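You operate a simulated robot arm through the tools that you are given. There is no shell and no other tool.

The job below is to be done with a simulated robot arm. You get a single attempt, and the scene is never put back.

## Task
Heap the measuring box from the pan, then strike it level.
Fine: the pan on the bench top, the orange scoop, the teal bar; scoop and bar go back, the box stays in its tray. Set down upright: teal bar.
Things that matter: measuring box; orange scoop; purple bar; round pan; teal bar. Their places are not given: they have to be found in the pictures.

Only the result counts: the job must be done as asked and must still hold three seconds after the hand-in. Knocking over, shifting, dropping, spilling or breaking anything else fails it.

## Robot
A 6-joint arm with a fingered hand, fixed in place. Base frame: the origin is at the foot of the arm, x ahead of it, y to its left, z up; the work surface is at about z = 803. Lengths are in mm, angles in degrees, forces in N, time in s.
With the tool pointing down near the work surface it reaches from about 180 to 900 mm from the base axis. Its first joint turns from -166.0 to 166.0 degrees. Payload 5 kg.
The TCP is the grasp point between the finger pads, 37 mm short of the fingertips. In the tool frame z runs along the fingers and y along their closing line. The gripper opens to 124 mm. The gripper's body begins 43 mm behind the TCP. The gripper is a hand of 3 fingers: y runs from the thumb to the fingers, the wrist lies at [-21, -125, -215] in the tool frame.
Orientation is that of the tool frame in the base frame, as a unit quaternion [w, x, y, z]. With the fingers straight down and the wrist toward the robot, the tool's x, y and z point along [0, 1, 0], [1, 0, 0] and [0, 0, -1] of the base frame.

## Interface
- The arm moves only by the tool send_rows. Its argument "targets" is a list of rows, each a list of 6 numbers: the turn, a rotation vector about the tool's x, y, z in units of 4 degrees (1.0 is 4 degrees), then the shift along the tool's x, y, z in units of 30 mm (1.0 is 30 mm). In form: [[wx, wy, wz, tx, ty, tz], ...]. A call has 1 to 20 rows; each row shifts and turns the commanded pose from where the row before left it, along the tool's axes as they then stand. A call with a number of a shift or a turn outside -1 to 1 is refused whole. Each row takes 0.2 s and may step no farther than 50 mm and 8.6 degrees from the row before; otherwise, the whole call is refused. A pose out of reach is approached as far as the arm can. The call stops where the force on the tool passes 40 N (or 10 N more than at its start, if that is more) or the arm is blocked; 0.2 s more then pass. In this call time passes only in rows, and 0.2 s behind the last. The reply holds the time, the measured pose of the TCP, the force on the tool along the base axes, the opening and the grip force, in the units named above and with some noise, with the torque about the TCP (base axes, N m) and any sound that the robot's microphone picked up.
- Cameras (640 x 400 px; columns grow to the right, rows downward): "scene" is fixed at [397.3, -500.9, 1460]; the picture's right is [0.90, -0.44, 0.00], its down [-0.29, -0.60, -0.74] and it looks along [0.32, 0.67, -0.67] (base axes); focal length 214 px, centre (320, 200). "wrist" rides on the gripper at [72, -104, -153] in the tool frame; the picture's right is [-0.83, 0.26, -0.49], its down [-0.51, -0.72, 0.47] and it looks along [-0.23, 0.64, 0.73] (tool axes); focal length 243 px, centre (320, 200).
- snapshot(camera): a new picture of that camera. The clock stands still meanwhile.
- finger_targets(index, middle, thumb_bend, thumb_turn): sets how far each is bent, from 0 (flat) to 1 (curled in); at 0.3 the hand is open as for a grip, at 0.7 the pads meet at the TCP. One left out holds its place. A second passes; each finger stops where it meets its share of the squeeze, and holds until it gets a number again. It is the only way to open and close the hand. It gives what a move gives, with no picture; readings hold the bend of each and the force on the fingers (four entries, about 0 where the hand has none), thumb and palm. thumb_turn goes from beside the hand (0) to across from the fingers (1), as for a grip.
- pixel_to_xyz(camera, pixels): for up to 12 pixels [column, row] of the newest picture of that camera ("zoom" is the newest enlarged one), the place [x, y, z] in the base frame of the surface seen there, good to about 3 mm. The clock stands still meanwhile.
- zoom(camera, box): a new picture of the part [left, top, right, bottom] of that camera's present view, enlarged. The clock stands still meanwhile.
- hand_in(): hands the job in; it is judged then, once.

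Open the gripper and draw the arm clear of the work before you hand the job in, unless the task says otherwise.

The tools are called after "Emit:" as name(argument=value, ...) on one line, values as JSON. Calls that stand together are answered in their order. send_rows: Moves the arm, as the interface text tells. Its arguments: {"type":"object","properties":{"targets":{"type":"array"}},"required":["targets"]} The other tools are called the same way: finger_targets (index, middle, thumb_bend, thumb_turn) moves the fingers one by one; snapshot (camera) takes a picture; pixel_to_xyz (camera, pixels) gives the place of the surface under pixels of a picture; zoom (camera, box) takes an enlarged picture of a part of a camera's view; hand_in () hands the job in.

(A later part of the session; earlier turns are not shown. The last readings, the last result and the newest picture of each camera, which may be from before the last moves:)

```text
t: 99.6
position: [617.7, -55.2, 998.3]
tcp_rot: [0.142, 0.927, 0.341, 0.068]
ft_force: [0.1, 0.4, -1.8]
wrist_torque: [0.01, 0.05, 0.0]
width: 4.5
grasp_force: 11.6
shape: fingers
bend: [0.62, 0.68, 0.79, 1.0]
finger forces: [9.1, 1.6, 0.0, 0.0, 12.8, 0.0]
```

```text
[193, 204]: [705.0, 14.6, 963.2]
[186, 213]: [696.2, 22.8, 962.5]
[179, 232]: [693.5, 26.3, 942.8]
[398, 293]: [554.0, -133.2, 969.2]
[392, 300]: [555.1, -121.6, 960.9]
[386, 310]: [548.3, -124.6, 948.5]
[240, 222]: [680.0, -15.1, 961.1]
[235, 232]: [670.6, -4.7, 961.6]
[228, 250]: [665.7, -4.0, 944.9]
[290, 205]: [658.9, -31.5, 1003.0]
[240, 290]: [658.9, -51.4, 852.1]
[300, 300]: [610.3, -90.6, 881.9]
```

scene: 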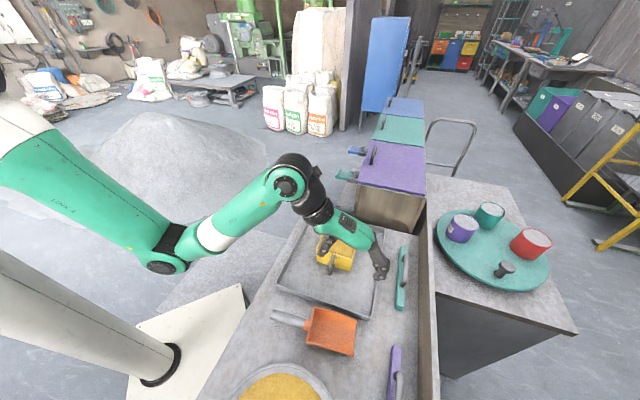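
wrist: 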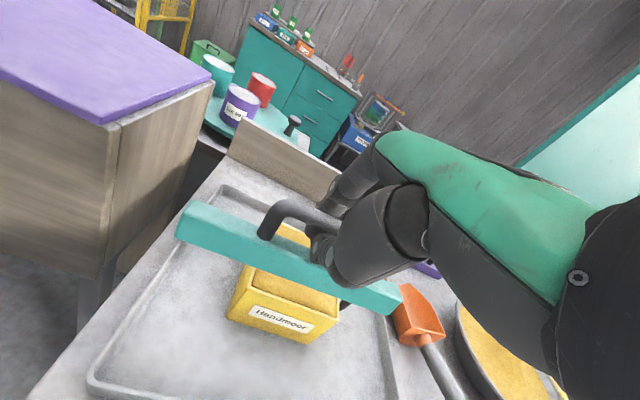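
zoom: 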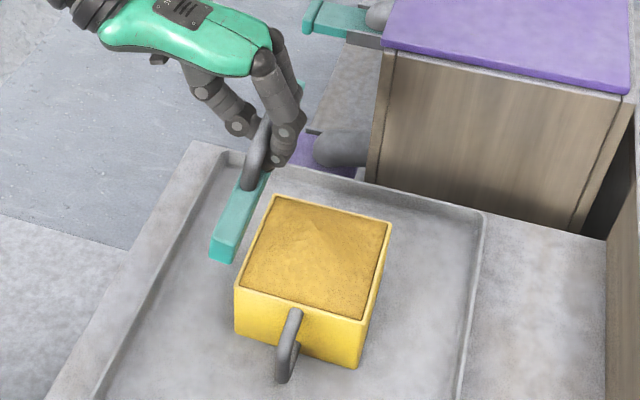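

The bar is centred at n≈489 over the wall (rim at about z=880.5), directed at 46°, upright and level. I'll lower it to just above the rim, shifting 8 mm to stay mostly clear of the box's own handle.

Emit:
send_rows(targets=[[0, 0, 0, 0.054, -0.139, 0.412], [0, 0, 0, 0.054, -0.139, 0.412], [0, 0, 0, 0.054, -0.139, 0.412], [0, 0, 0, 0.054, -0.139, 0.412]])

Emit:
zoom(camera="scene", box=[290, 190, 380, 280])

Emit:
snapshot(camera="wrist")

```text
t: 100.6
position: [623.7, -52.2, 948.8]
tcp_rot: [0.141, 0.927, 0.342, 0.067]
ft_force: [0.6, -1.3, -1.6]
wrist_torque: [0.0, 0.0, -0.03]
width: 4.4
grasp_force: 11.6
shape: fingers
bend: [0.62, 0.68, 0.79, 1.0]
finger forces: [9.1, 1.7, 0.1, 0.0, 12.8, 0.0]
```

```text
4.44 times, centred on (335, 235) of scene
```

zoom: 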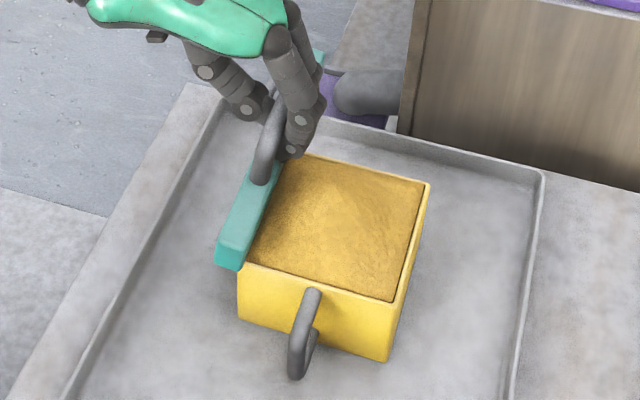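

```text
taken
```

wrist: 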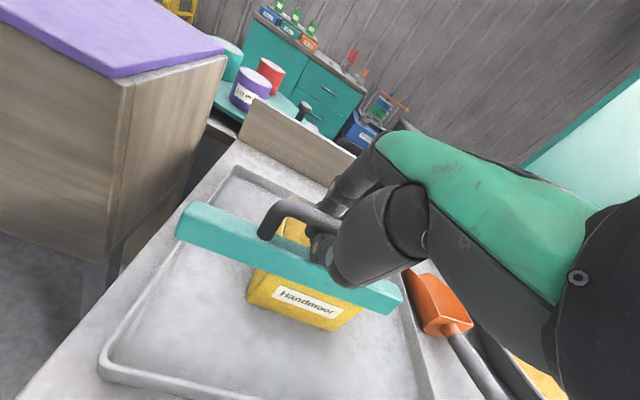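

The bar's underside is about 5 mm above the rim. I'll lower it in 1.5 mm steps to feel for the contact.

Emit:
send_rows(targets=[[0, 0, 0, -0.0015, -0.0155, 0.0475], [0, 0, 0, -0.0015, -0.0155, 0.0475], [0, 0, 0, -0.0015, -0.0155, 0.0475]])

```text
t: 101.4
position: [624.4, -51.6, 945.9]
tcp_rot: [0.141, 0.926, 0.343, 0.068]
ft_force: [0.7, -1.2, 2.4]
wrist_torque: [-0.03, -0.05, 0.0]
width: 4.6
grasp_force: 12.2
shape: fingers
bend: [0.62, 0.68, 0.79, 1.0]
finger forces: [9.7, 2.5, 0.0, 0.0, 12.1, 0.0]
```

The vertical force changed by 4 N, so the bar has touched the rim at TCP z≈946. I'll add a touch more downward pressure and look at how it sits.

Emit:
send_rows(targets=[[0, 0, 0, -0.0008, -0.008, 0.024]])

Emit:
zoom(camera="scene", box=[290, 190, 380, 280])

Emit:
pixel_to_xyz(camera="zoom", pixels=[[218, 245], [243, 243], [238, 265], [222, 262], [240, 200], [262, 195], [232, 268], [290, 160], [245, 265], [320, 295], [300, 270], [270, 200]])

Emit:
zoom(camera="wrist", box=[170, 190, 410, 340])

```text
t: 101.8
position: [623.4, -52.1, 945.4]
tcp_rot: [0.142, 0.926, 0.342, 0.068]
ft_force: [-1.5, -1.7, 6.9]
wrist_torque: [-0.13, -0.1, -0.01]
width: 4.7
grasp_force: 13.4
shape: fingers
bend: [0.62, 0.67, 0.79, 1.0]
finger forces: [9.8, 4.3, 0.1, 0.0, 11.8, 0.0]
```

```text
4.44 times, centred on (335, 235) of scene
```

zoom: 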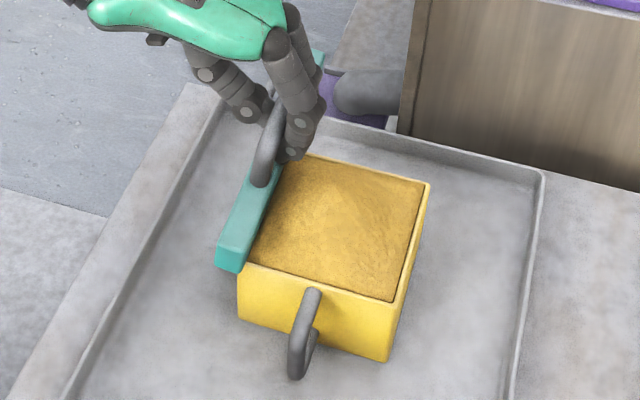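

```text
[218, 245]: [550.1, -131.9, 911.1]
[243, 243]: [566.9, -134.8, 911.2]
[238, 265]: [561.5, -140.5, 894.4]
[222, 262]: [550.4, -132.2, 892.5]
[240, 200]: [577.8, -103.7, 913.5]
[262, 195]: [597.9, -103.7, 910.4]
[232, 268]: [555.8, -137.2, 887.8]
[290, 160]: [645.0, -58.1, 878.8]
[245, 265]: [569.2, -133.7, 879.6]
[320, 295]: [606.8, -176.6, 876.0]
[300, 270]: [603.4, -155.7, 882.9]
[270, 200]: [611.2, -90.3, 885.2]
```

```text
2.67 times, centred on (290, 265) of wrist
```

zoom: 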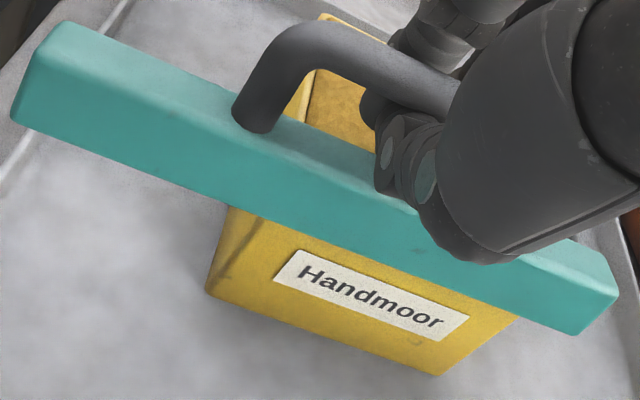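

The bar rests on the rim with about 8 N and sits straight across the box. I'll start the strike toward the board side in small steps, holding the height, and check after 48 mm.

Emit:
send_rows(targets=[[0, 0, 0, 0.0196, 0.252, 0.0827], [0, 0, 0, 0.0196, 0.252, 0.0827], [0, 0, 0, 0.0196, 0.252, 0.0827], [0, 0, 0, 0.0196, 0.252, 0.0827], [0, 0, 0, 0.0196, 0.252, 0.0827], [0, 0, 0, 0.0196, 0.252, 0.0827]])

Emit:
zoom(camera="scene", box=[290, 190, 380, 280])

Emit:
zoom(camera="wrist", box=[170, 190, 410, 340])

```text
t: 103.2
position: [658.1, -86.6, 944.0]
tcp_rot: [0.141, 0.927, 0.342, 0.067]
ft_force: [0.0, 1.8, 1.0]
wrist_torque: [0.04, 0.03, 0.01]
width: 5.0
grasp_force: 12.1
shape: fingers
bend: [0.61, 0.67, 0.8, 1.0]
finger forces: [10.8, 1.6, 0.0, 0.1, 11.6, 0.0]
```

```text
4.44 times, centred on (335, 235) of scene
```

zoom: 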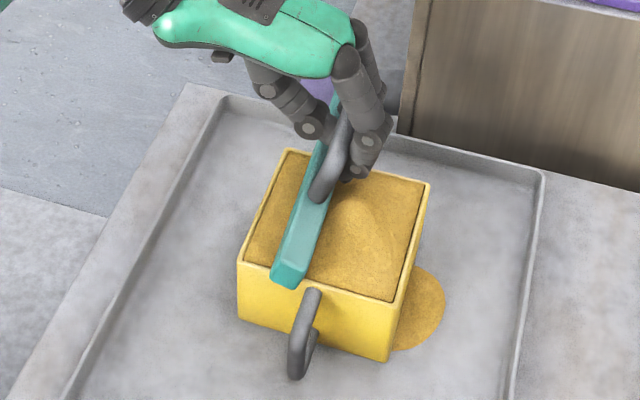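

```text
2.67 times, centred on (290, 265) of wrist
```

zoom: 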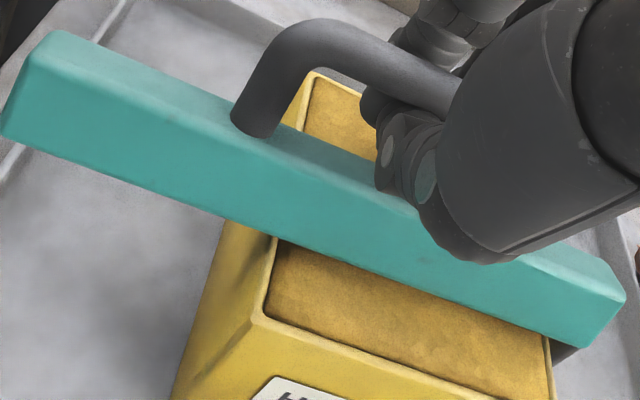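

The strike is working: the sand behind the bar is levelled and surplus falls into the tray at zoom (425,300). I'll measure the level left behind the bar against the rim.

Emit:
pixel_to_xyz(camera="zoom", pixels=[[300, 270], [350, 290], [400, 310], [450, 330], [500, 345], [270, 300], [258, 325], [400, 345], [320, 300], [540, 350], [480, 365], [290, 290]])

Emit:
zoom(camera="scene", box=[315, 215, 365, 260])

Emit:
pixel_to_xyz(camera="zoom", pixels=[[130, 170], [110, 210], [150, 130], [120, 150], [90, 200], [170, 60], [140, 200], [190, 90]])

```text
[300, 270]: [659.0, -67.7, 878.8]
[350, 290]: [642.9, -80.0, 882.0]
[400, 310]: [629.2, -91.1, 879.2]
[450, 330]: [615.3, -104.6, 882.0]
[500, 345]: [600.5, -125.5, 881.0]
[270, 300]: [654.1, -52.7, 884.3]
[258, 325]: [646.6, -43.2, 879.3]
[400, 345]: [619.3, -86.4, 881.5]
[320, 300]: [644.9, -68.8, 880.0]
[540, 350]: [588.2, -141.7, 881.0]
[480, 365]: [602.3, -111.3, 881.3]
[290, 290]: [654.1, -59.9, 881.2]
```

```text
8.89 times, centred on (340, 238) of scene
```

zoom: 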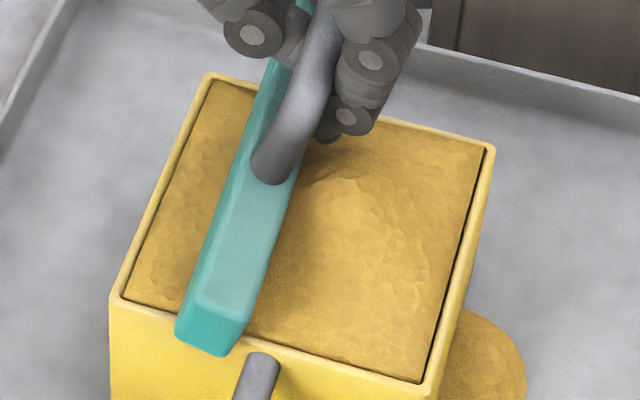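

```text
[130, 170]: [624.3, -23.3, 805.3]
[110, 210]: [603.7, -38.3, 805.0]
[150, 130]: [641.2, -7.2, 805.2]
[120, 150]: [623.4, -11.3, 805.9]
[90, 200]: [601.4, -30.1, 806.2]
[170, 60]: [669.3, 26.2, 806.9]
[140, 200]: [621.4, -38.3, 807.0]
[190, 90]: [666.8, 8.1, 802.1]
```

The surface behind the bar reads 879–882, flush with the rim. I'll continue the strike across the rest of the box with the faintest extra down pressure.

Emit:
send_rows(targets=[[0, 0, 0, 0.0196, 0.251, 0.086], [0, 0, 0, 0.0196, 0.251, 0.086], [0, 0, 0, 0.0196, 0.251, 0.086], [0, 0, 0, 0.0196, 0.251, 0.086], [0, 0, 0, 0.0196, 0.252, 0.0827], [0, 0, 0, 0.0196, 0.252, 0.0827], [0, 0, 0, 0.0196, 0.252, 0.0827]])

Emit:
zoom(camera="scene", box=[300, 195, 390, 285])

Emit:
zoom(camera="wrist", box=[170, 190, 410, 400])

```text
t: 104.8
position: [699.5, -124.9, 942.6]
tcp_rot: [0.141, 0.926, 0.343, 0.067]
ft_force: [-0.6, 0.3, 0.3]
wrist_torque: [0.04, 0.0, 0.01]
width: 4.7
grasp_force: 11.1
shape: fingers
bend: [0.61, 0.67, 0.8, 1.0]
finger forces: [10.6, 1.6, 0.0, 0.1, 10.2, 0.0]
```

```text
4.44 times, centred on (345, 240) of scene
```

zoom: 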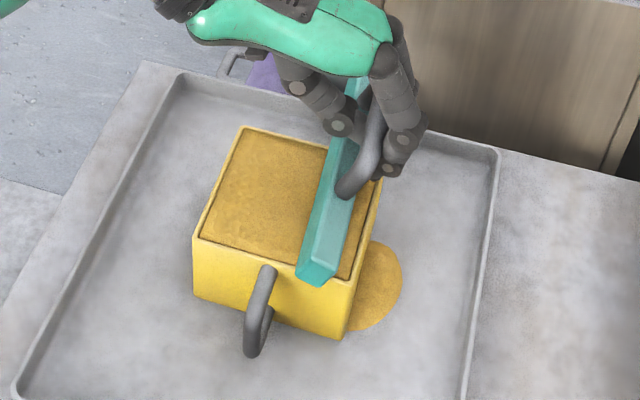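

```text
1.90 times, centred on (290, 295) of wrist
```

zoom: 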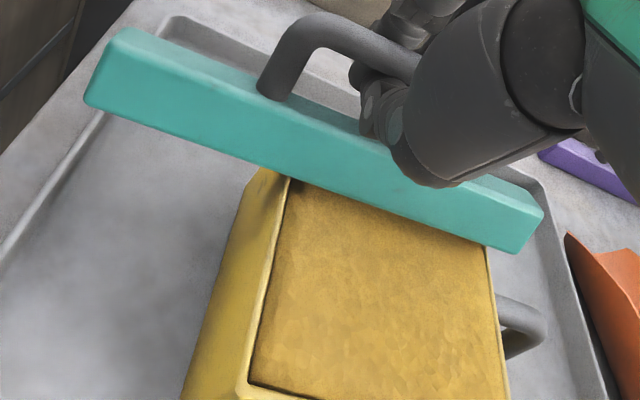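

The strike is almost across with a flat surface behind it. I'll finish past the far wall and then lift the bar away.

Emit:
send_rows(targets=[[0, 0, 0, 0.0196, 0.252, 0.0827], [0, 0, 0, 0.0196, 0.252, 0.0827], [0, 0, 0, 0.0196, 0.252, 0.0827], [0, 0, 0, 0.0196, 0.252, 0.0827], [0, 0, 0, 0.0196, 0.252, 0.0827], [0, 0, 0, 0.0196, 0.252, 0.0827], [0, 0, 0, 0.0196, 0.252, 0.0827], [0, 0, 0, 0.01, 0.103, -0.316], [0, 0, 0, 0.01, 0.103, -0.316], [0, 0, 0, 0.01, 0.103, -0.316]])

Emit:
zoom(camera="scene", box=[300, 195, 390, 285])

Emit:
snapshot(camera="wrist")

```text
t: 107.0
position: [736.4, -164.7, 973.4]
tcp_rot: [0.141, 0.926, 0.343, 0.068]
ft_force: [0.4, -0.3, -0.7]
wrist_torque: [0.01, 0.02, 0.0]
width: 5.0
grasp_force: 10.7
shape: fingers
bend: [0.61, 0.67, 0.8, 1.0]
finger forces: [9.0, 0.8, 0.0, 0.0, 12.3, 0.0]
```

```text
4.44 times, centred on (345, 240) of scene
```

zoom: 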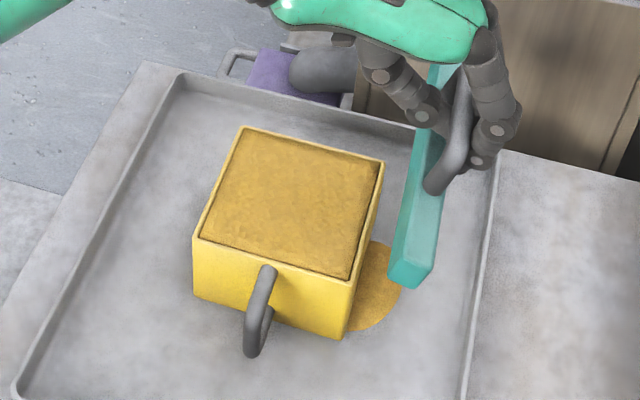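

```text
taken
```

wrist: 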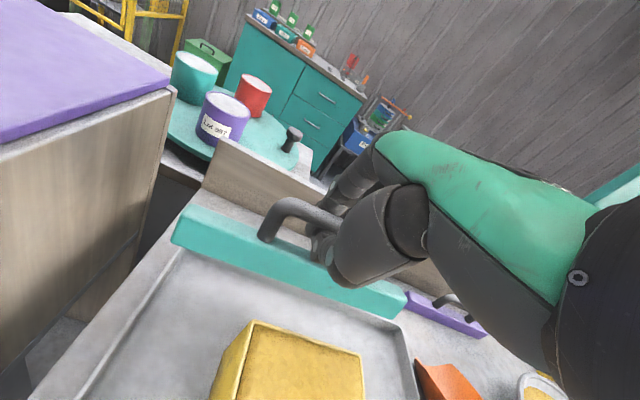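

Struck level. I'll zoom into the box from both cameras and measure the surface to see whether it's flush everywhere.

Emit:
zoom(camera="scene", box=[315, 215, 365, 260])

Emit:
pixel_to_xyz(camera="zoom", pixels=[[215, 95], [300, 110], [400, 130], [470, 160], [180, 160], [280, 180], [400, 200], [450, 230], [140, 280], [250, 310], [350, 340], [415, 365]])

Emit:
zoom(camera="wrist", box=[190, 300, 400, 400])

```text
8.89 times, centred on (340, 238) of scene
```

zoom: 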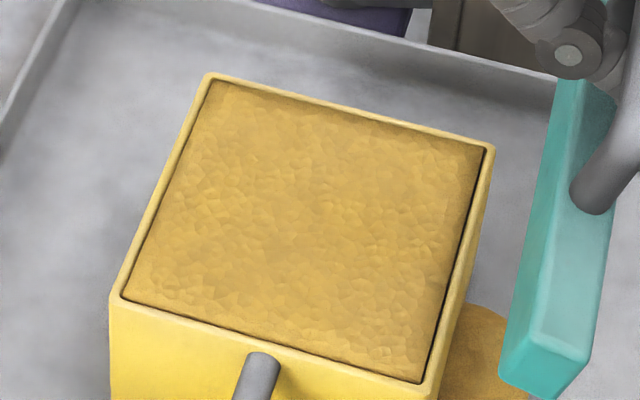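

```text
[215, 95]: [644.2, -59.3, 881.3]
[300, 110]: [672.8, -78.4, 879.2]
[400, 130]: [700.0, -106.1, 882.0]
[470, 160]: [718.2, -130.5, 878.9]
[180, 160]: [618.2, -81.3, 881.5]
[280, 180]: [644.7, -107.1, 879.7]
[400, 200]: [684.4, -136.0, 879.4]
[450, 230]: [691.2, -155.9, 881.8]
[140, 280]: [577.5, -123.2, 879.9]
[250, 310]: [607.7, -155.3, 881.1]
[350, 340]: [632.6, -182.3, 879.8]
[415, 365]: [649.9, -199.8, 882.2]
```

```text
3.05 times, centred on (295, 350) of wrist
```

zoom: 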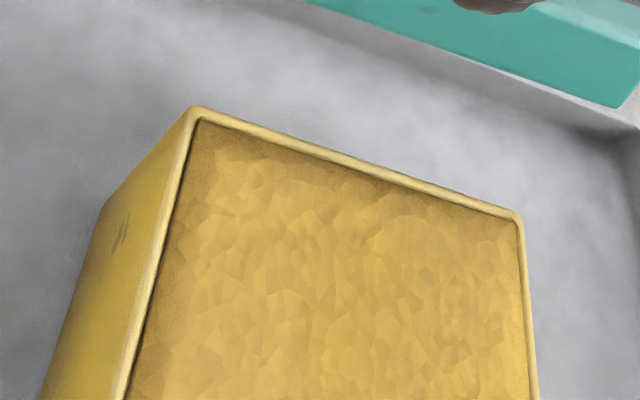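

The surface is flush with the rim everywhere (879–882) and the surplus lies inside the tray. Now I'll take the bar back over its original spot between tray and board, staying high.

Emit:
send_rows(targets=[[0, 0, 0, -0.33, 0.782, 0.245], [0, 0, 0, -0.33, 0.782, 0.245], [0, 0, 0, -0.33, 0.782, 0.245], [0, 0, 0, -0.33, 0.782, 0.245], [-0.009, -0.093, 0.285, -0.33, 0.782, 0.245], [0, 0, 0, -0.01, -0.1, 0.31], [0, 0, 0, -0.01, -0.1, 0.31], [0, 0, 0, -0.01, -0.1, 0.31]])

Emit:
zoom(camera="scene", box=[370, 200, 440, 310])

Emit:
snapshot(camera="wrist")

```text
t: 108.8
position: [780.0, -290.3, 942.8]
tcp_rot: [0.142, 0.93, 0.332, 0.066]
ft_force: [0.4, -0.7, -1.1]
wrist_torque: [0.01, 0.02, -0.01]
width: 4.7
grasp_force: 11.0
shape: fingers
bend: [0.61, 0.67, 0.8, 1.0]
finger forces: [8.9, 0.8, 0.1, 0.0, 12.4, 0.1]
```

```text
3.64 times, centred on (405, 255) of scene
```

zoom: 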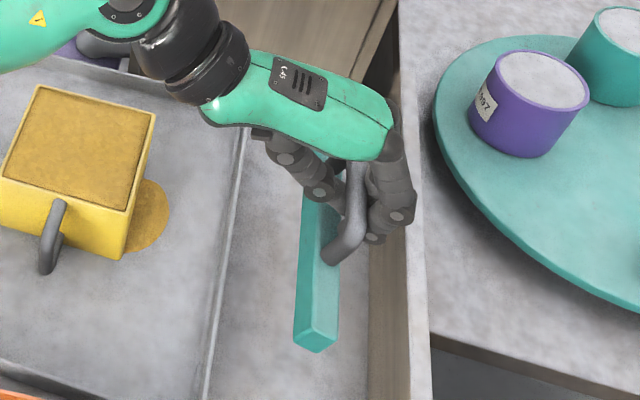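

```text
taken
```

wrist: 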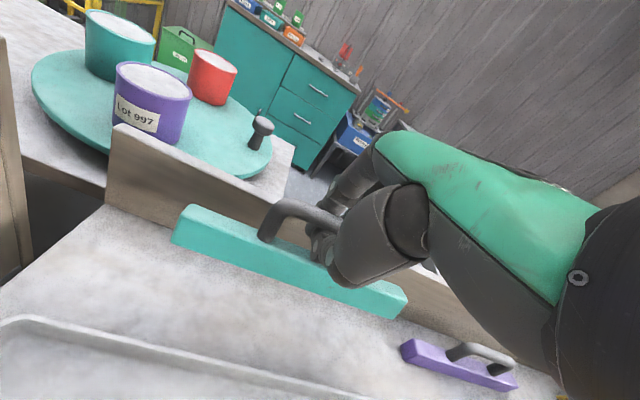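

The bar is back over its gap between tray and board. I'll measure its ends and lean before lowering.

Emit:
pixel_to_xyz(camera="zoom", pixels=[[298, 338], [310, 330], [335, 332], [318, 345], [303, 260], [312, 255], [304, 290], [315, 290], [336, 290], [358, 180], [352, 225], [310, 210]])

Emit:
pixel_to_xyz(camera="wrist", pixels=[[187, 208], [181, 218], [175, 238], [402, 297], [396, 304], [390, 314], [240, 228], [233, 240], [225, 256], [285, 207], [330, 275], [315, 285]])

```text
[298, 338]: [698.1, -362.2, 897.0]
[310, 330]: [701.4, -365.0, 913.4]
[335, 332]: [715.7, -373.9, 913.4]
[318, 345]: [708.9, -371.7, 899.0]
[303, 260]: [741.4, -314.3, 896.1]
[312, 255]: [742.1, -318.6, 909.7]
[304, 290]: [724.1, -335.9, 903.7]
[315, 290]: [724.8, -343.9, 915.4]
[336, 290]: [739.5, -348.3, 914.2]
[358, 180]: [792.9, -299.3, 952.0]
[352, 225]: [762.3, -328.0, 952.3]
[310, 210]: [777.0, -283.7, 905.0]
```

```text
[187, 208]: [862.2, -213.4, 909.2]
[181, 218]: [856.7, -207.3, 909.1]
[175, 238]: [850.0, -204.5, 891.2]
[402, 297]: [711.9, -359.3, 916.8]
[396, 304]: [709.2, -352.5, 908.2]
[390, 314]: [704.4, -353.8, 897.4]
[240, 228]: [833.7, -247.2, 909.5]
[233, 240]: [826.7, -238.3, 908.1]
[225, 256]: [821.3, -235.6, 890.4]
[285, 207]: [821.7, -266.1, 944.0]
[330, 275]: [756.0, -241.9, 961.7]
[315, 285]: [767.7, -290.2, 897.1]
```

The bar is parallel to its old line, about 8 mm too near the tray and leaning only a few degrees. I'll correct both slightly and lower it to about 8 mm above the bench.

Emit:
send_rows(targets=[[-0.75, 0.075, 0, 0.019, 0.189, 0.062], [0, 0, 0, -0.014, -0.171, 0.448], [0, 0, 0, -0.014, -0.171, 0.448], [0, 0, 0, -0.014, -0.171, 0.448], [0, 0, 0, -0.014, -0.171, 0.448], [0, 0, 0, -0.014, -0.171, 0.448]])

Emit:
zoom(camera="scene", box=[370, 210, 440, 310])

Emit:
pixel_to_xyz(camera="zoom", pixels=[[300, 300], [320, 350]])

```text
t: 110.2
position: [785.9, -292.7, 872.1]
tcp_rot: [0.165, 0.926, 0.331, 0.078]
ft_force: [0.1, -0.4, -1.8]
wrist_torque: [0.04, -0.03, -0.01]
width: 4.8
grasp_force: 10.7
shape: fingers
bend: [0.61, 0.67, 0.8, 1.0]
finger forces: [8.8, 0.8, 0.0, 0.0, 12.2, 0.1]
```

```text
4.00 times, centred on (405, 260) of scene
```

zoom: 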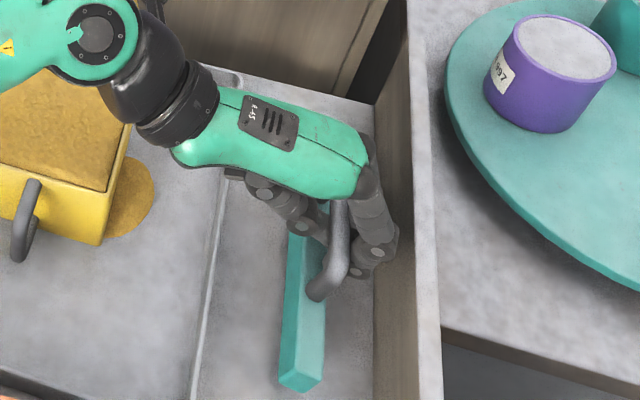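

```text
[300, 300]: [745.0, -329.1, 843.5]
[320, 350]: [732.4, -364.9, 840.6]
```

The bar's top reads about 842, so about 13 mm remains. I'll measure its position on the bench plan once more.

Emit:
pixel_to_xyz(camera="zoom", pixels=[[284, 375], [295, 368], [320, 370], [302, 385], [290, 300], [300, 290], [294, 250], [325, 320], [340, 215], [340, 260], [305, 250], [298, 340]])

```text
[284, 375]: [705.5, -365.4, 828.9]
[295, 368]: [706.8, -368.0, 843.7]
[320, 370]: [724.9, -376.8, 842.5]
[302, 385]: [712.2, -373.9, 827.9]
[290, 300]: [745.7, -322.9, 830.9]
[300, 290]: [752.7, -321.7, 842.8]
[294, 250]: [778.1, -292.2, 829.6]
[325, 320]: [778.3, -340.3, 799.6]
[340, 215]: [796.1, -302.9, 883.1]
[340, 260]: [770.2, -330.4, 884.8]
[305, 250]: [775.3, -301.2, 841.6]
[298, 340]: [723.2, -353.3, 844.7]
```

The left face lies at its old line to within 1 mm and the near end within 4 mm. I'll lower the last stretch in 3 mm steps until it rests.

Emit:
send_rows(targets=[[0, 0, 0, -0.05, -0.0357, 0.0933], [0, 0, 0, -0.05, -0.0357, 0.0933], [0, 0, 0, -0.003, -0.0357, 0.0933]])

Emit:
send_rows(targets=[[0, 0, 0, -0.0015, -0.018, 0.0467], [0, 0, 0, -0.0015, -0.018, 0.0467]])

```text
t: 111.0
position: [783.6, -297.0, 861.8]
tcp_rot: [0.165, 0.926, 0.332, 0.078]
ft_force: [-0.1, 0.3, 0.8]
wrist_torque: [0.02, -0.06, 0.0]
width: 4.8
grasp_force: 11.4
shape: fingers
bend: [0.61, 0.67, 0.8, 1.0]
finger forces: [9.4, 1.0, 0.1, 0.0, 11.3, 0.0]
```

```text
t: 111.6
position: [783.4, -296.0, 860.5]
tcp_rot: [0.166, 0.926, 0.331, 0.079]
ft_force: [0.4, -0.6, 7.7]
wrist_torque: [-0.03, -0.11, 0.03]
width: 4.6
grasp_force: 11.0
shape: fingers
bend: [0.61, 0.67, 0.8, 1.0]
finger forces: [11.0, 1.1, 0.0, 0.1, 9.6, 0.0]
```

The bar rests on the bench with about 9 N. I'll look, then open fingers and thumb together a little so neither pushes the bar over.

Emit:
zoom(camera="scene", box=[370, 210, 440, 310])

Emit:
finger_targets(index=0.59, middle=0.62, thumb_bend=0.72)

Emit:
zoom(camera="scene", box=[370, 210, 440, 310])

```text
4.00 times, centred on (405, 260) of scene
```

zoom: 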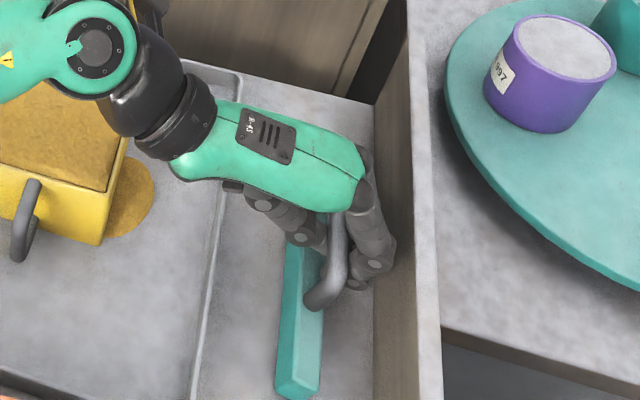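

```text
t: 112.6
position: [784.2, -296.6, 859.5]
tcp_rot: [0.166, 0.926, 0.331, 0.078]
ft_force: [1.0, -0.1, 11.6]
wrist_torque: [-0.06, -0.22, 0.0]
width: 10.1
grasp_force: 5.2
shape: fingers
bend: [0.59, 0.62, 0.76, 1.0]
finger forces: [0.0, 0.0, 0.0, 0.1, 11.3, 0.0]
```

```text
4.00 times, centred on (405, 260) of scene
```

zoom: 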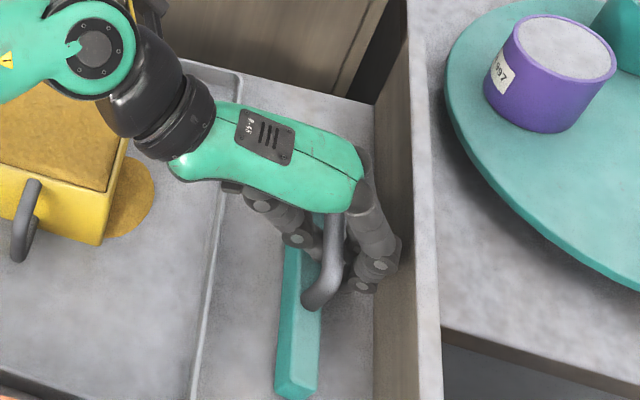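

The fingers are free, but the thumb tip presses on the bar's top (11 N). I'll raise the hand 4 mm to free it.

Emit:
send_rows(targets=[[0, 0, 0, 0.002, 0.024, -0.0622], [0, 0, 0, 0.002, 0.024, -0.0622]])

Emit:
zoom(camera="scene", box=[370, 210, 440, 310])

```text
t: 113.2
position: [782.9, -295.8, 863.1]
tcp_rot: [0.164, 0.926, 0.332, 0.077]
ft_force: [1.5, 0.1, 4.6]
wrist_torque: [-0.02, -0.12, 0.0]
width: 12.7
grasp_force: 4.0
shape: fingers
bend: [0.59, 0.62, 0.75, 1.0]
finger forces: [0.1, 0.1, 0.1, 0.0, 7.0, 0.1]
```

```text
4.00 times, centred on (405, 260) of scene
```

zoom: 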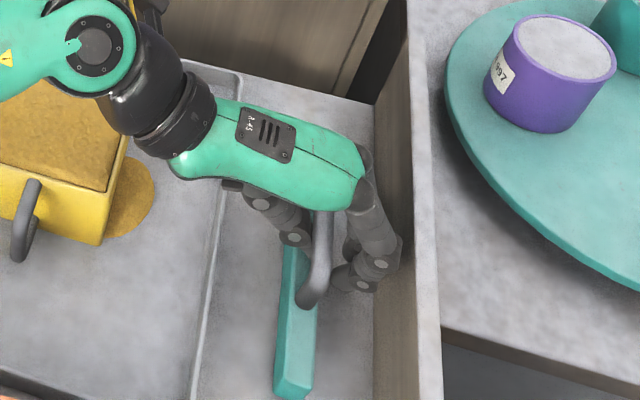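

The bar has settled upright; the thumb still presses with 7 N. I'll rise a few more millimetres.

Emit:
send_rows(targets=[[0, 0, 0, 0.002, 0.024, -0.0622], [0, 0, 0, 0.002, 0.024, -0.0622]])

Emit:
zoom(camera="scene", box=[370, 210, 440, 310])

Emit:
pixel_to_xyz(camera="zoom", pixels=[[318, 225], [312, 270], [280, 385], [290, 378], [312, 375], [283, 330], [292, 330], [318, 320], [285, 280], [300, 390], [360, 285], [295, 240]])

```text
t: 113.8
position: [784.2, -297.6, 866.9]
tcp_rot: [0.165, 0.926, 0.331, 0.077]
ft_force: [0.7, -1.2, -0.3]
wrist_torque: [-0.05, -0.09, -0.02]
width: 16.6
grasp_force: 3.7
shape: fingers
bend: [0.59, 0.62, 0.73, 1.0]
finger forces: [0.0, 0.0, 0.1, 0.0, 6.6, 0.0]
```

```text
4.00 times, centred on (405, 260) of scene
```

zoom: 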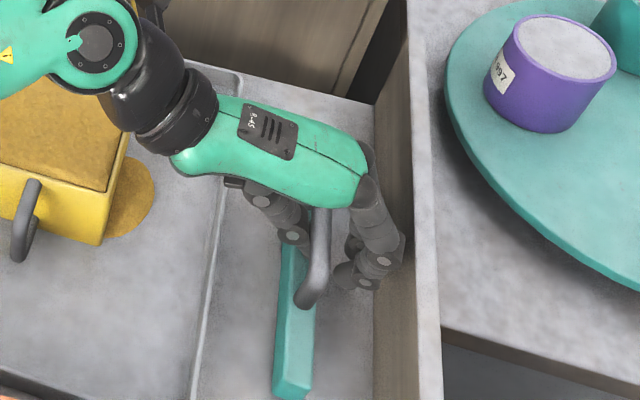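

```text
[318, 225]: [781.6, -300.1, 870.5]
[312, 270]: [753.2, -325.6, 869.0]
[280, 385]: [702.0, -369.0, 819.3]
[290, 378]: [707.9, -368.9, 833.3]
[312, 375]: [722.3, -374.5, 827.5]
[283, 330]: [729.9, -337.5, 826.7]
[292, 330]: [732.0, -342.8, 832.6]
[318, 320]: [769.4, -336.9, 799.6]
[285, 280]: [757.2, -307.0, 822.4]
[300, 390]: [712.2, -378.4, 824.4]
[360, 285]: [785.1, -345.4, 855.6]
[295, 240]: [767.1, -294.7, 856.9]
```

The thumb still reads 6.6 N with almost no net force on the hand, so it's squeezed against the grip itself. I'll open the thumb further in a small step and watch the bar.

Emit:
finger_targets(thumb_bend=0.66)

Emit:
zoom(camera="scene", box=[370, 210, 440, 310])

Emit:
zoom(camera="wrist", box=[150, 150, 430, 330])

```text
t: 114.8
position: [783.7, -296.6, 869.2]
tcp_rot: [0.166, 0.926, 0.331, 0.078]
ft_force: [-0.1, -0.4, 12.3]
wrist_torque: [-0.04, -0.15, 0.01]
width: 19.2
grasp_force: 11.2
shape: fingers
bend: [0.59, 0.62, 0.72, 1.0]
finger forces: [0.1, 0.1, 0.1, 0.0, 22.2, 0.0]
```

```text
4.00 times, centred on (405, 260) of scene
```

zoom: 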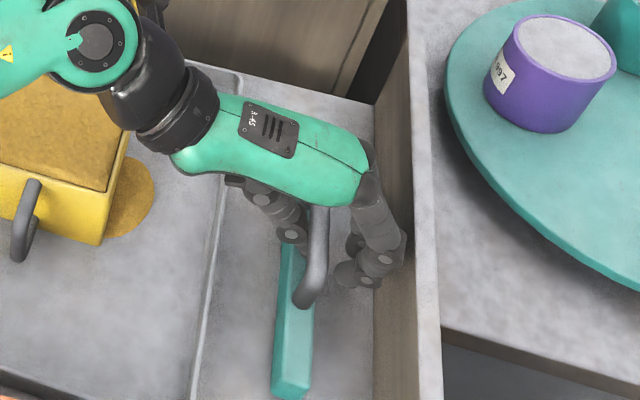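

```text
2.22 times, centred on (290, 240) of wrist
```

zoom: 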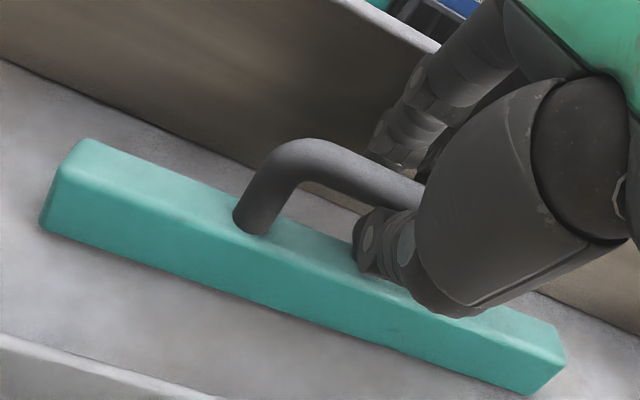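

The thumb tip is bearing on the bar's top beside the grip. I'll raise the hand 6 mm so the thumb can swing out freely.

Emit:
send_rows(targets=[[0, 0, 0, 0.002, 0.024, -0.0622], [0, 0, 0, 0.002, 0.024, -0.0622], [0, 0, 0, 0.002, 0.024, -0.0622]])

Emit:
zoom(camera="wrist", box=[150, 150, 430, 330])

Emit:
pixel_to_xyz(camera="zoom", pixels=[[90, 140], [70, 160], [50, 220], [550, 345], [535, 375], [250, 225], [300, 150], [380, 255], [360, 270], [200, 200], [190, 230], [170, 260]])

```text
t: 115.6
position: [781.6, -296.6, 872.6]
tcp_rot: [0.165, 0.926, 0.331, 0.077]
ft_force: [0.8, -1.2, 2.5]
wrist_torque: [-0.07, -0.12, 0.0]
width: 24.2
grasp_force: 8.3
shape: fingers
bend: [0.59, 0.62, 0.69, 1.0]
finger forces: [0.0, 0.0, 0.0, 0.0, 16.5, 0.1]
```

```text
2.22 times, centred on (290, 240) of wrist
```

zoom: 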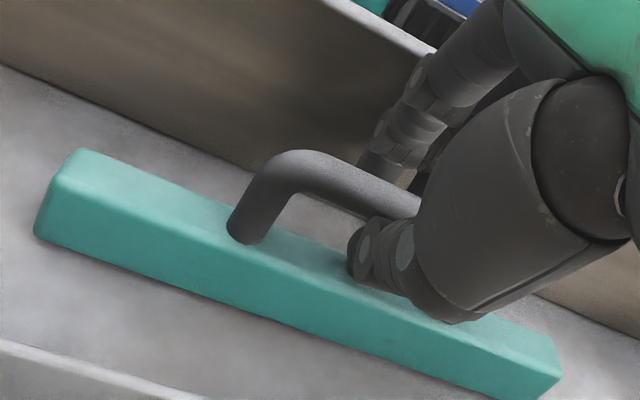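

```text
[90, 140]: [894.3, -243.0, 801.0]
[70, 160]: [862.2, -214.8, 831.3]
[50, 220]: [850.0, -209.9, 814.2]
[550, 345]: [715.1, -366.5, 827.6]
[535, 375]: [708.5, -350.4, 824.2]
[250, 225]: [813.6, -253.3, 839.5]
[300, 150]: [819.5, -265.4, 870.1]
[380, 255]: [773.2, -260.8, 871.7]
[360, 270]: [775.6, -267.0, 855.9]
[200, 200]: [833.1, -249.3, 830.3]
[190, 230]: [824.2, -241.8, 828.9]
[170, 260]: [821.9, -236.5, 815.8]
```

The bar moves with the thumb, so the thumb tip seems wedged in the gap between grip and bar top. I'll relax the thumb back to 0.72 and open the two fingers, so that I can draw the thumb out along its own direction.

Emit:
finger_targets(thumb_bend=0.71, index=0.52, middle=0.52)

Emit:
zoom(camera="scene", box=[375, 225, 425, 300])

Emit:
zoom(camera="wrist", box=[240, 170, 400, 300])

```text
t: 116.6
position: [783.7, -295.5, 873.3]
tcp_rot: [0.165, 0.926, 0.332, 0.077]
ft_force: [-2.2, 0.6, -1.9]
wrist_torque: [0.03, 0.04, -0.03]
width: 32.5
grasp_force: 2.4
shape: fingers
bend: [0.52, 0.53, 0.71, 1.0]
finger forces: [0.0, 2.1, 0.0, 0.1, 1.1, 0.0]
```

```text
5.33 times, centred on (400, 262) of scene
```

zoom: 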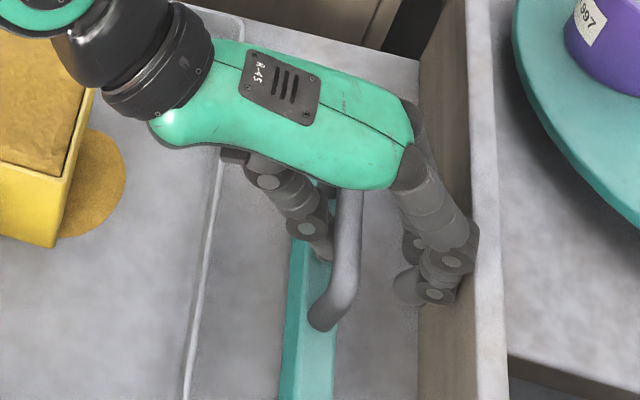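

```text
3.08 times, centred on (320, 235) of wrist
```

zoom: 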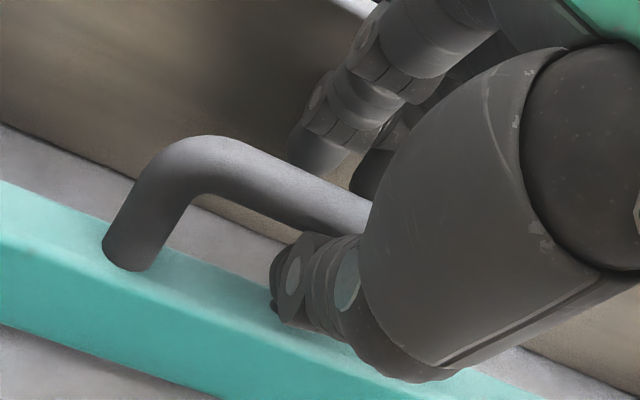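

The thumb force has fallen to 1 N and the middle finger only brushes the board. I'll draw the hand back along the thumb's direction (up and toward the tray) in small steps.

Emit:
send_rows(targets=[[0, 0, 0, -0.005, -0.048, -0.126], [0, 0, 0, -0.005, -0.048, -0.126], [0, 0, 0, -0.005, -0.048, -0.126]])

Emit:
zoom(camera="scene", box=[375, 225, 425, 300])

Emit:
zoom(camera="wrist", box=[240, 170, 400, 300])

```text
t: 117.4
position: [778.8, -290.4, 882.5]
tcp_rot: [0.165, 0.926, 0.332, 0.077]
ft_force: [-0.5, 0.3, -0.8]
wrist_torque: [0.02, 0.04, 0.01]
width: 32.4
grasp_force: 0.3
shape: fingers
bend: [0.52, 0.52, 0.71, 1.0]
finger forces: [0.0, 0.1, 0.1, 0.1, 1.1, 0.0]
```

```text
5.33 times, centred on (400, 262) of scene
```

zoom: 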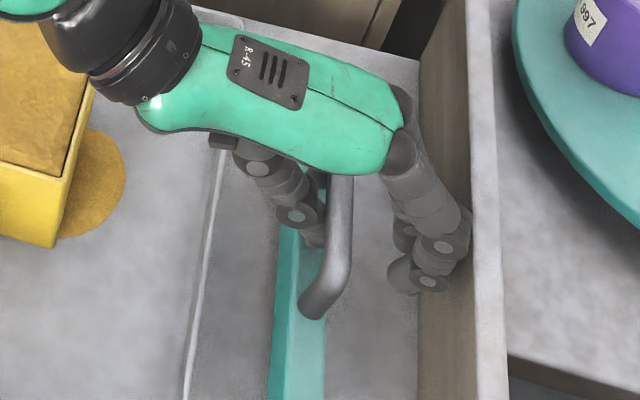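

```text
3.08 times, centred on (320, 235) of wrist
```

zoom: 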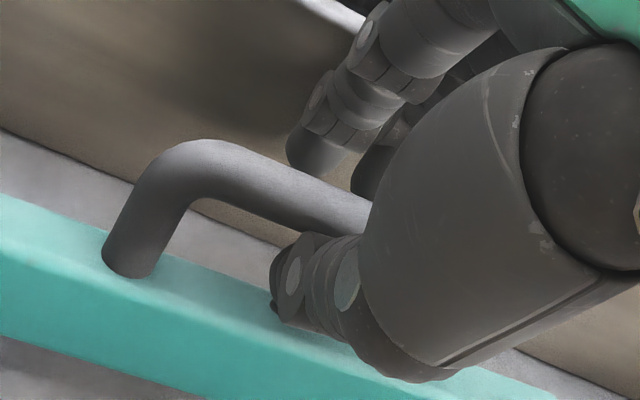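

The bar appears to follow the hand, hooked on the thumb. I'll measure where the bar and its top are now.

Emit:
pixel_to_xyz(camera="zoom", pixels=[[30, 220], [10, 270], [100, 250], [80, 300], [200, 160], [300, 190], [350, 210], [290, 280], [300, 320], [500, 385], [130, 270], [280, 300]])

Emit:
snapshot(camera="scene")

Emit:
zoom(camera="scene", box=[370, 220, 430, 310])

Emit:
pixel_to_xyz(camera="zoom", pixels=[[270, 380], [285, 370], [305, 370], [275, 320], [285, 320], [300, 330], [280, 260], [292, 260], [320, 210], [318, 250], [290, 390], [300, 280]])

```text
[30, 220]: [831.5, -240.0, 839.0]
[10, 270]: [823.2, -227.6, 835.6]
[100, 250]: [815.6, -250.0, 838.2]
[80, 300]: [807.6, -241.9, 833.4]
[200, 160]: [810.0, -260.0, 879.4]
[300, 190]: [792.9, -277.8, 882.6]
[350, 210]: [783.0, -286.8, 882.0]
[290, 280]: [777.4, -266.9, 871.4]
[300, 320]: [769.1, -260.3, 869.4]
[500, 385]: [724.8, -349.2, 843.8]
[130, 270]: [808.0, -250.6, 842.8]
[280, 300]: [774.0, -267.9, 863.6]
```

```text
taken
```

scene: 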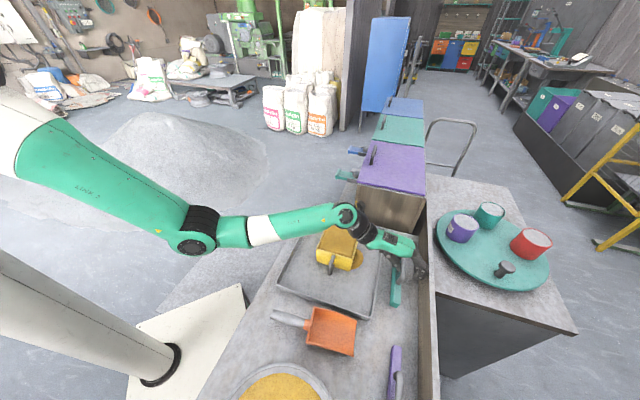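

```text
4.44 times, centred on (400, 265) of scene
```

zoom: 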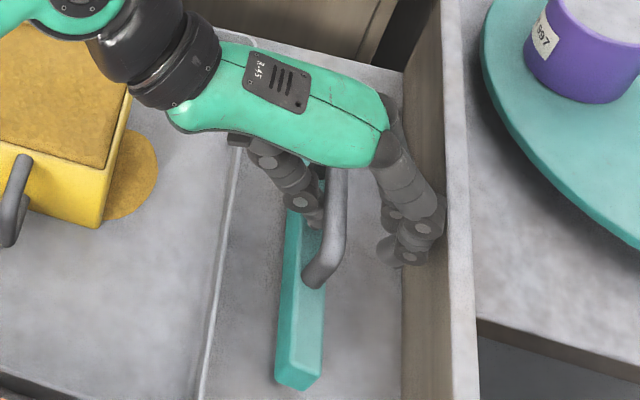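

```text
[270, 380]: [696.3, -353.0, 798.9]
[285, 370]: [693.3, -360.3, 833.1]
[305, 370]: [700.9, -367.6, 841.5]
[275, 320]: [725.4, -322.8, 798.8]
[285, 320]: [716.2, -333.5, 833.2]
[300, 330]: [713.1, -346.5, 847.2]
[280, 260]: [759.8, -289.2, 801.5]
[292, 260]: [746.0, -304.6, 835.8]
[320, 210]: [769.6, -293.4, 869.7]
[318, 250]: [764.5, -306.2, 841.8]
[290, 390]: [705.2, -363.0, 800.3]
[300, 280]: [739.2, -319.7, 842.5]
```

The bar is hanging about 12 mm off the bench, hooked on the thumb. I'll first lower it gently back onto the bench.

Emit:
send_rows(targets=[[0, 0, 0, 0.006, 0.03, 0.12], [0, 0, 0, 0.006, 0.03, 0.12], [0, 0, 0, 0.003, 0.0, 0.1]])

Emit:
zoom(camera="scene", box=[370, 220, 430, 310])

Emit:
pixel_to_xyz(camera="zoom", pixels=[[275, 375], [290, 365], [310, 365], [292, 320], [300, 330], [300, 270], [325, 210], [325, 240], [295, 385], [318, 300]])

```text
t: 118.2
position: [782.2, -293.5, 874.3]
tcp_rot: [0.165, 0.926, 0.33, 0.076]
ft_force: [-0.5, -0.4, -1.0]
wrist_torque: [0.0, 0.02, 0.02]
width: 32.2
grasp_force: 0.3
shape: fingers
bend: [0.52, 0.52, 0.71, 1.0]
finger forces: [0.0, 0.1, 0.1, 0.0, 1.2, 0.0]
```

```text
4.44 times, centred on (400, 265) of scene
```

zoom: 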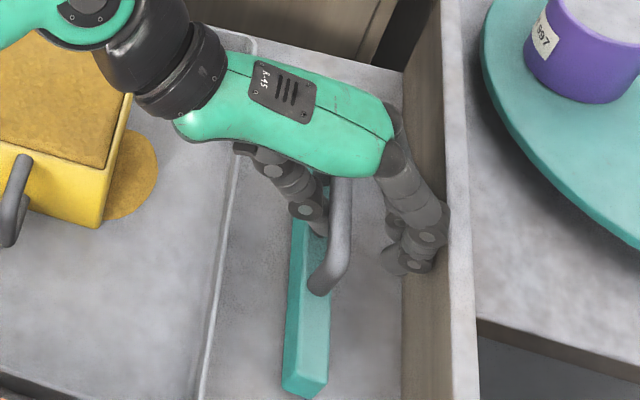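

```text
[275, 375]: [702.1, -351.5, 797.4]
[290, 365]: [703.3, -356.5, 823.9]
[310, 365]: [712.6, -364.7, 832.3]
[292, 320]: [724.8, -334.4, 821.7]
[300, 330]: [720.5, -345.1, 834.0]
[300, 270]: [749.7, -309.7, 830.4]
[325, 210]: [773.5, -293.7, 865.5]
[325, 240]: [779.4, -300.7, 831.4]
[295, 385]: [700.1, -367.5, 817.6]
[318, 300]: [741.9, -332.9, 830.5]
```

The bar is about 3 mm above the bench. I'll lower the rest.

Emit:
send_rows(targets=[[0, 0, 0, 0.002, 0.0, 0.06], [0, 0, 0, 0.002, 0.0, 0.06], [0, 0, 0, 0.002, 0.0, 0.05]])

Emit:
zoom(camera="scene", box=[370, 220, 430, 310])

Emit:
pixel_to_xyz(camera="zoom", pixels=[[290, 365], [310, 365], [292, 320], [300, 330], [300, 270], [325, 210], [295, 385], [318, 300], [328, 230], [300, 240]])

```text
t: 119.0
position: [784.2, -295.1, 870.1]
tcp_rot: [0.166, 0.926, 0.331, 0.078]
ft_force: [-1.1, 2.3, 3.0]
wrist_torque: [-0.05, -0.05, -0.01]
width: 30.6
grasp_force: 2.6
shape: fingers
bend: [0.52, 0.53, 0.71, 1.0]
finger forces: [0.0, 2.5, 0.1, 0.1, 2.1, 0.0]
```

```text
4.44 times, centred on (400, 265) of scene
```

zoom: 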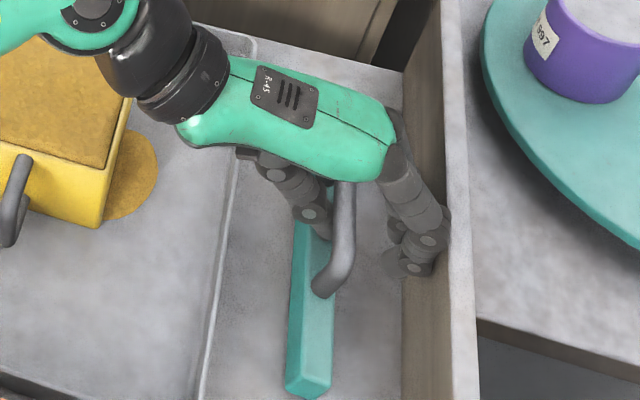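

```text
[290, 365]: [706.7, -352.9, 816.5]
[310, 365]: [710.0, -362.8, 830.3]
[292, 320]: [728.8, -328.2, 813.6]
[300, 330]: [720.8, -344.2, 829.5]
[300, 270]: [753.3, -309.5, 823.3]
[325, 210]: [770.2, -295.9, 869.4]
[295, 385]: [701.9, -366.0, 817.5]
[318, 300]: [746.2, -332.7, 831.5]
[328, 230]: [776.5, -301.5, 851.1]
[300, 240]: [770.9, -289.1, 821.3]
```

The bar stands on the bench again. I'll curl the two fingers slightly to clear the board, then tilt the hand back upright so the thumb comes out of the gap more vertically.

Emit:
finger_targets(index=0.6, middle=0.6)

Emit:
send_rows(targets=[[0.9, 0, 0, 0, -0.03, -0.03], [0.9, 0, 0, 0, -0.03, -0.03], [0.9, 0, 0, 0, -0.03, -0.03]])

Emit:
zoom(camera="scene", box=[370, 220, 430, 310])

Emit:
zoom(camera="wrist", box=[150, 150, 430, 330])

```text
t: 120.0
position: [783.7, -294.6, 869.5]
tcp_rot: [0.165, 0.926, 0.332, 0.078]
ft_force: [-0.3, 0.1, 1.9]
wrist_torque: [0.05, -0.01, -0.02]
width: 18.1
grasp_force: 1.7
shape: fingers
bend: [0.6, 0.6, 0.72, 1.0]
finger forces: [0.0, 0.0, 0.0, 0.1, 3.2, 0.0]
```

```text
t: 120.8
position: [780.9, -291.8, 870.7]
tcp_rot: [0.077, 0.937, 0.338, 0.046]
ft_force: [-0.7, 0.3, 0.1]
wrist_torque: [0.01, -0.04, 0.06]
width: 19.5
grasp_force: 1.0
shape: fingers
bend: [0.6, 0.6, 0.71, 1.0]
finger forces: [0.0, 0.1, 0.0, 0.0, 2.3, 0.1]
```

```text
4.44 times, centred on (400, 265) of scene
```

zoom: 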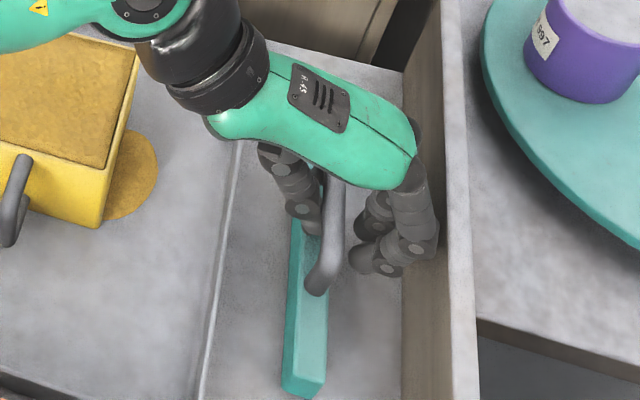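

```text
2.22 times, centred on (290, 240) of wrist
```

zoom: 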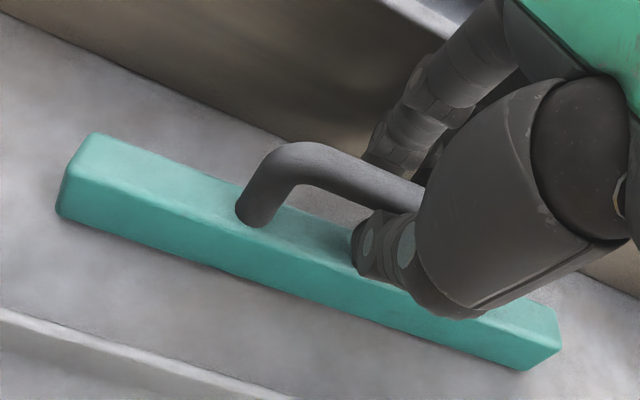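

That went freely, with the thumb load down to 2.3 N and the bar upright. I'll complete the tilt to vertical.

Emit:
send_rows(targets=[[0.85, 0, 0, 0, -0.03, -0.04], [0.85, 0, 0, 0, -0.03, -0.04], [0.85, 0, 0, 0, -0.03, -0.04]])

Emit:
zoom(camera="scene", box=[370, 220, 430, 310])

Emit:
zoom(camera="wrist", box=[150, 150, 430, 330])

```text
t: 121.6
position: [779.3, -290.7, 874.0]
tcp_rot: [-0.007, 0.94, 0.34, 0.015]
ft_force: [-0.5, 1.1, -0.3]
wrist_torque: [0.01, 0.02, -0.01]
width: 19.9
grasp_force: 0.4
shape: fingers
bend: [0.6, 0.6, 0.71, 1.0]
finger forces: [0.0, 0.0, 0.0, 0.0, 0.3, 0.0]
```

```text
4.44 times, centred on (400, 265) of scene
```

zoom: 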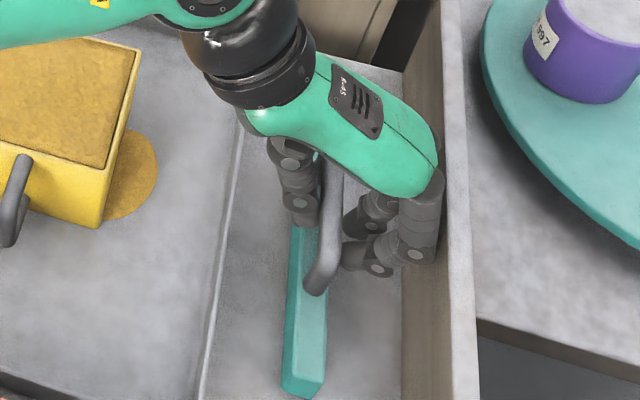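

```text
2.22 times, centred on (290, 240) of wrist
```

zoom: 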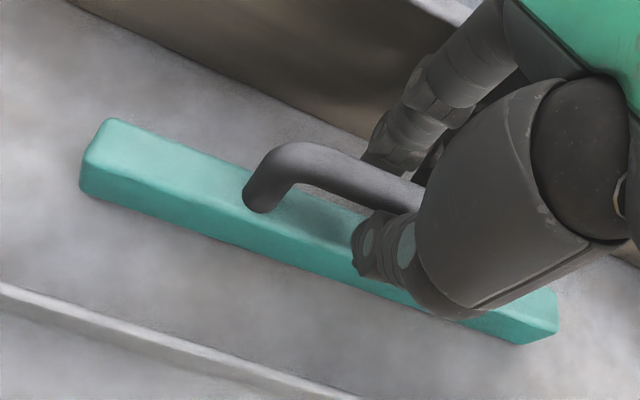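

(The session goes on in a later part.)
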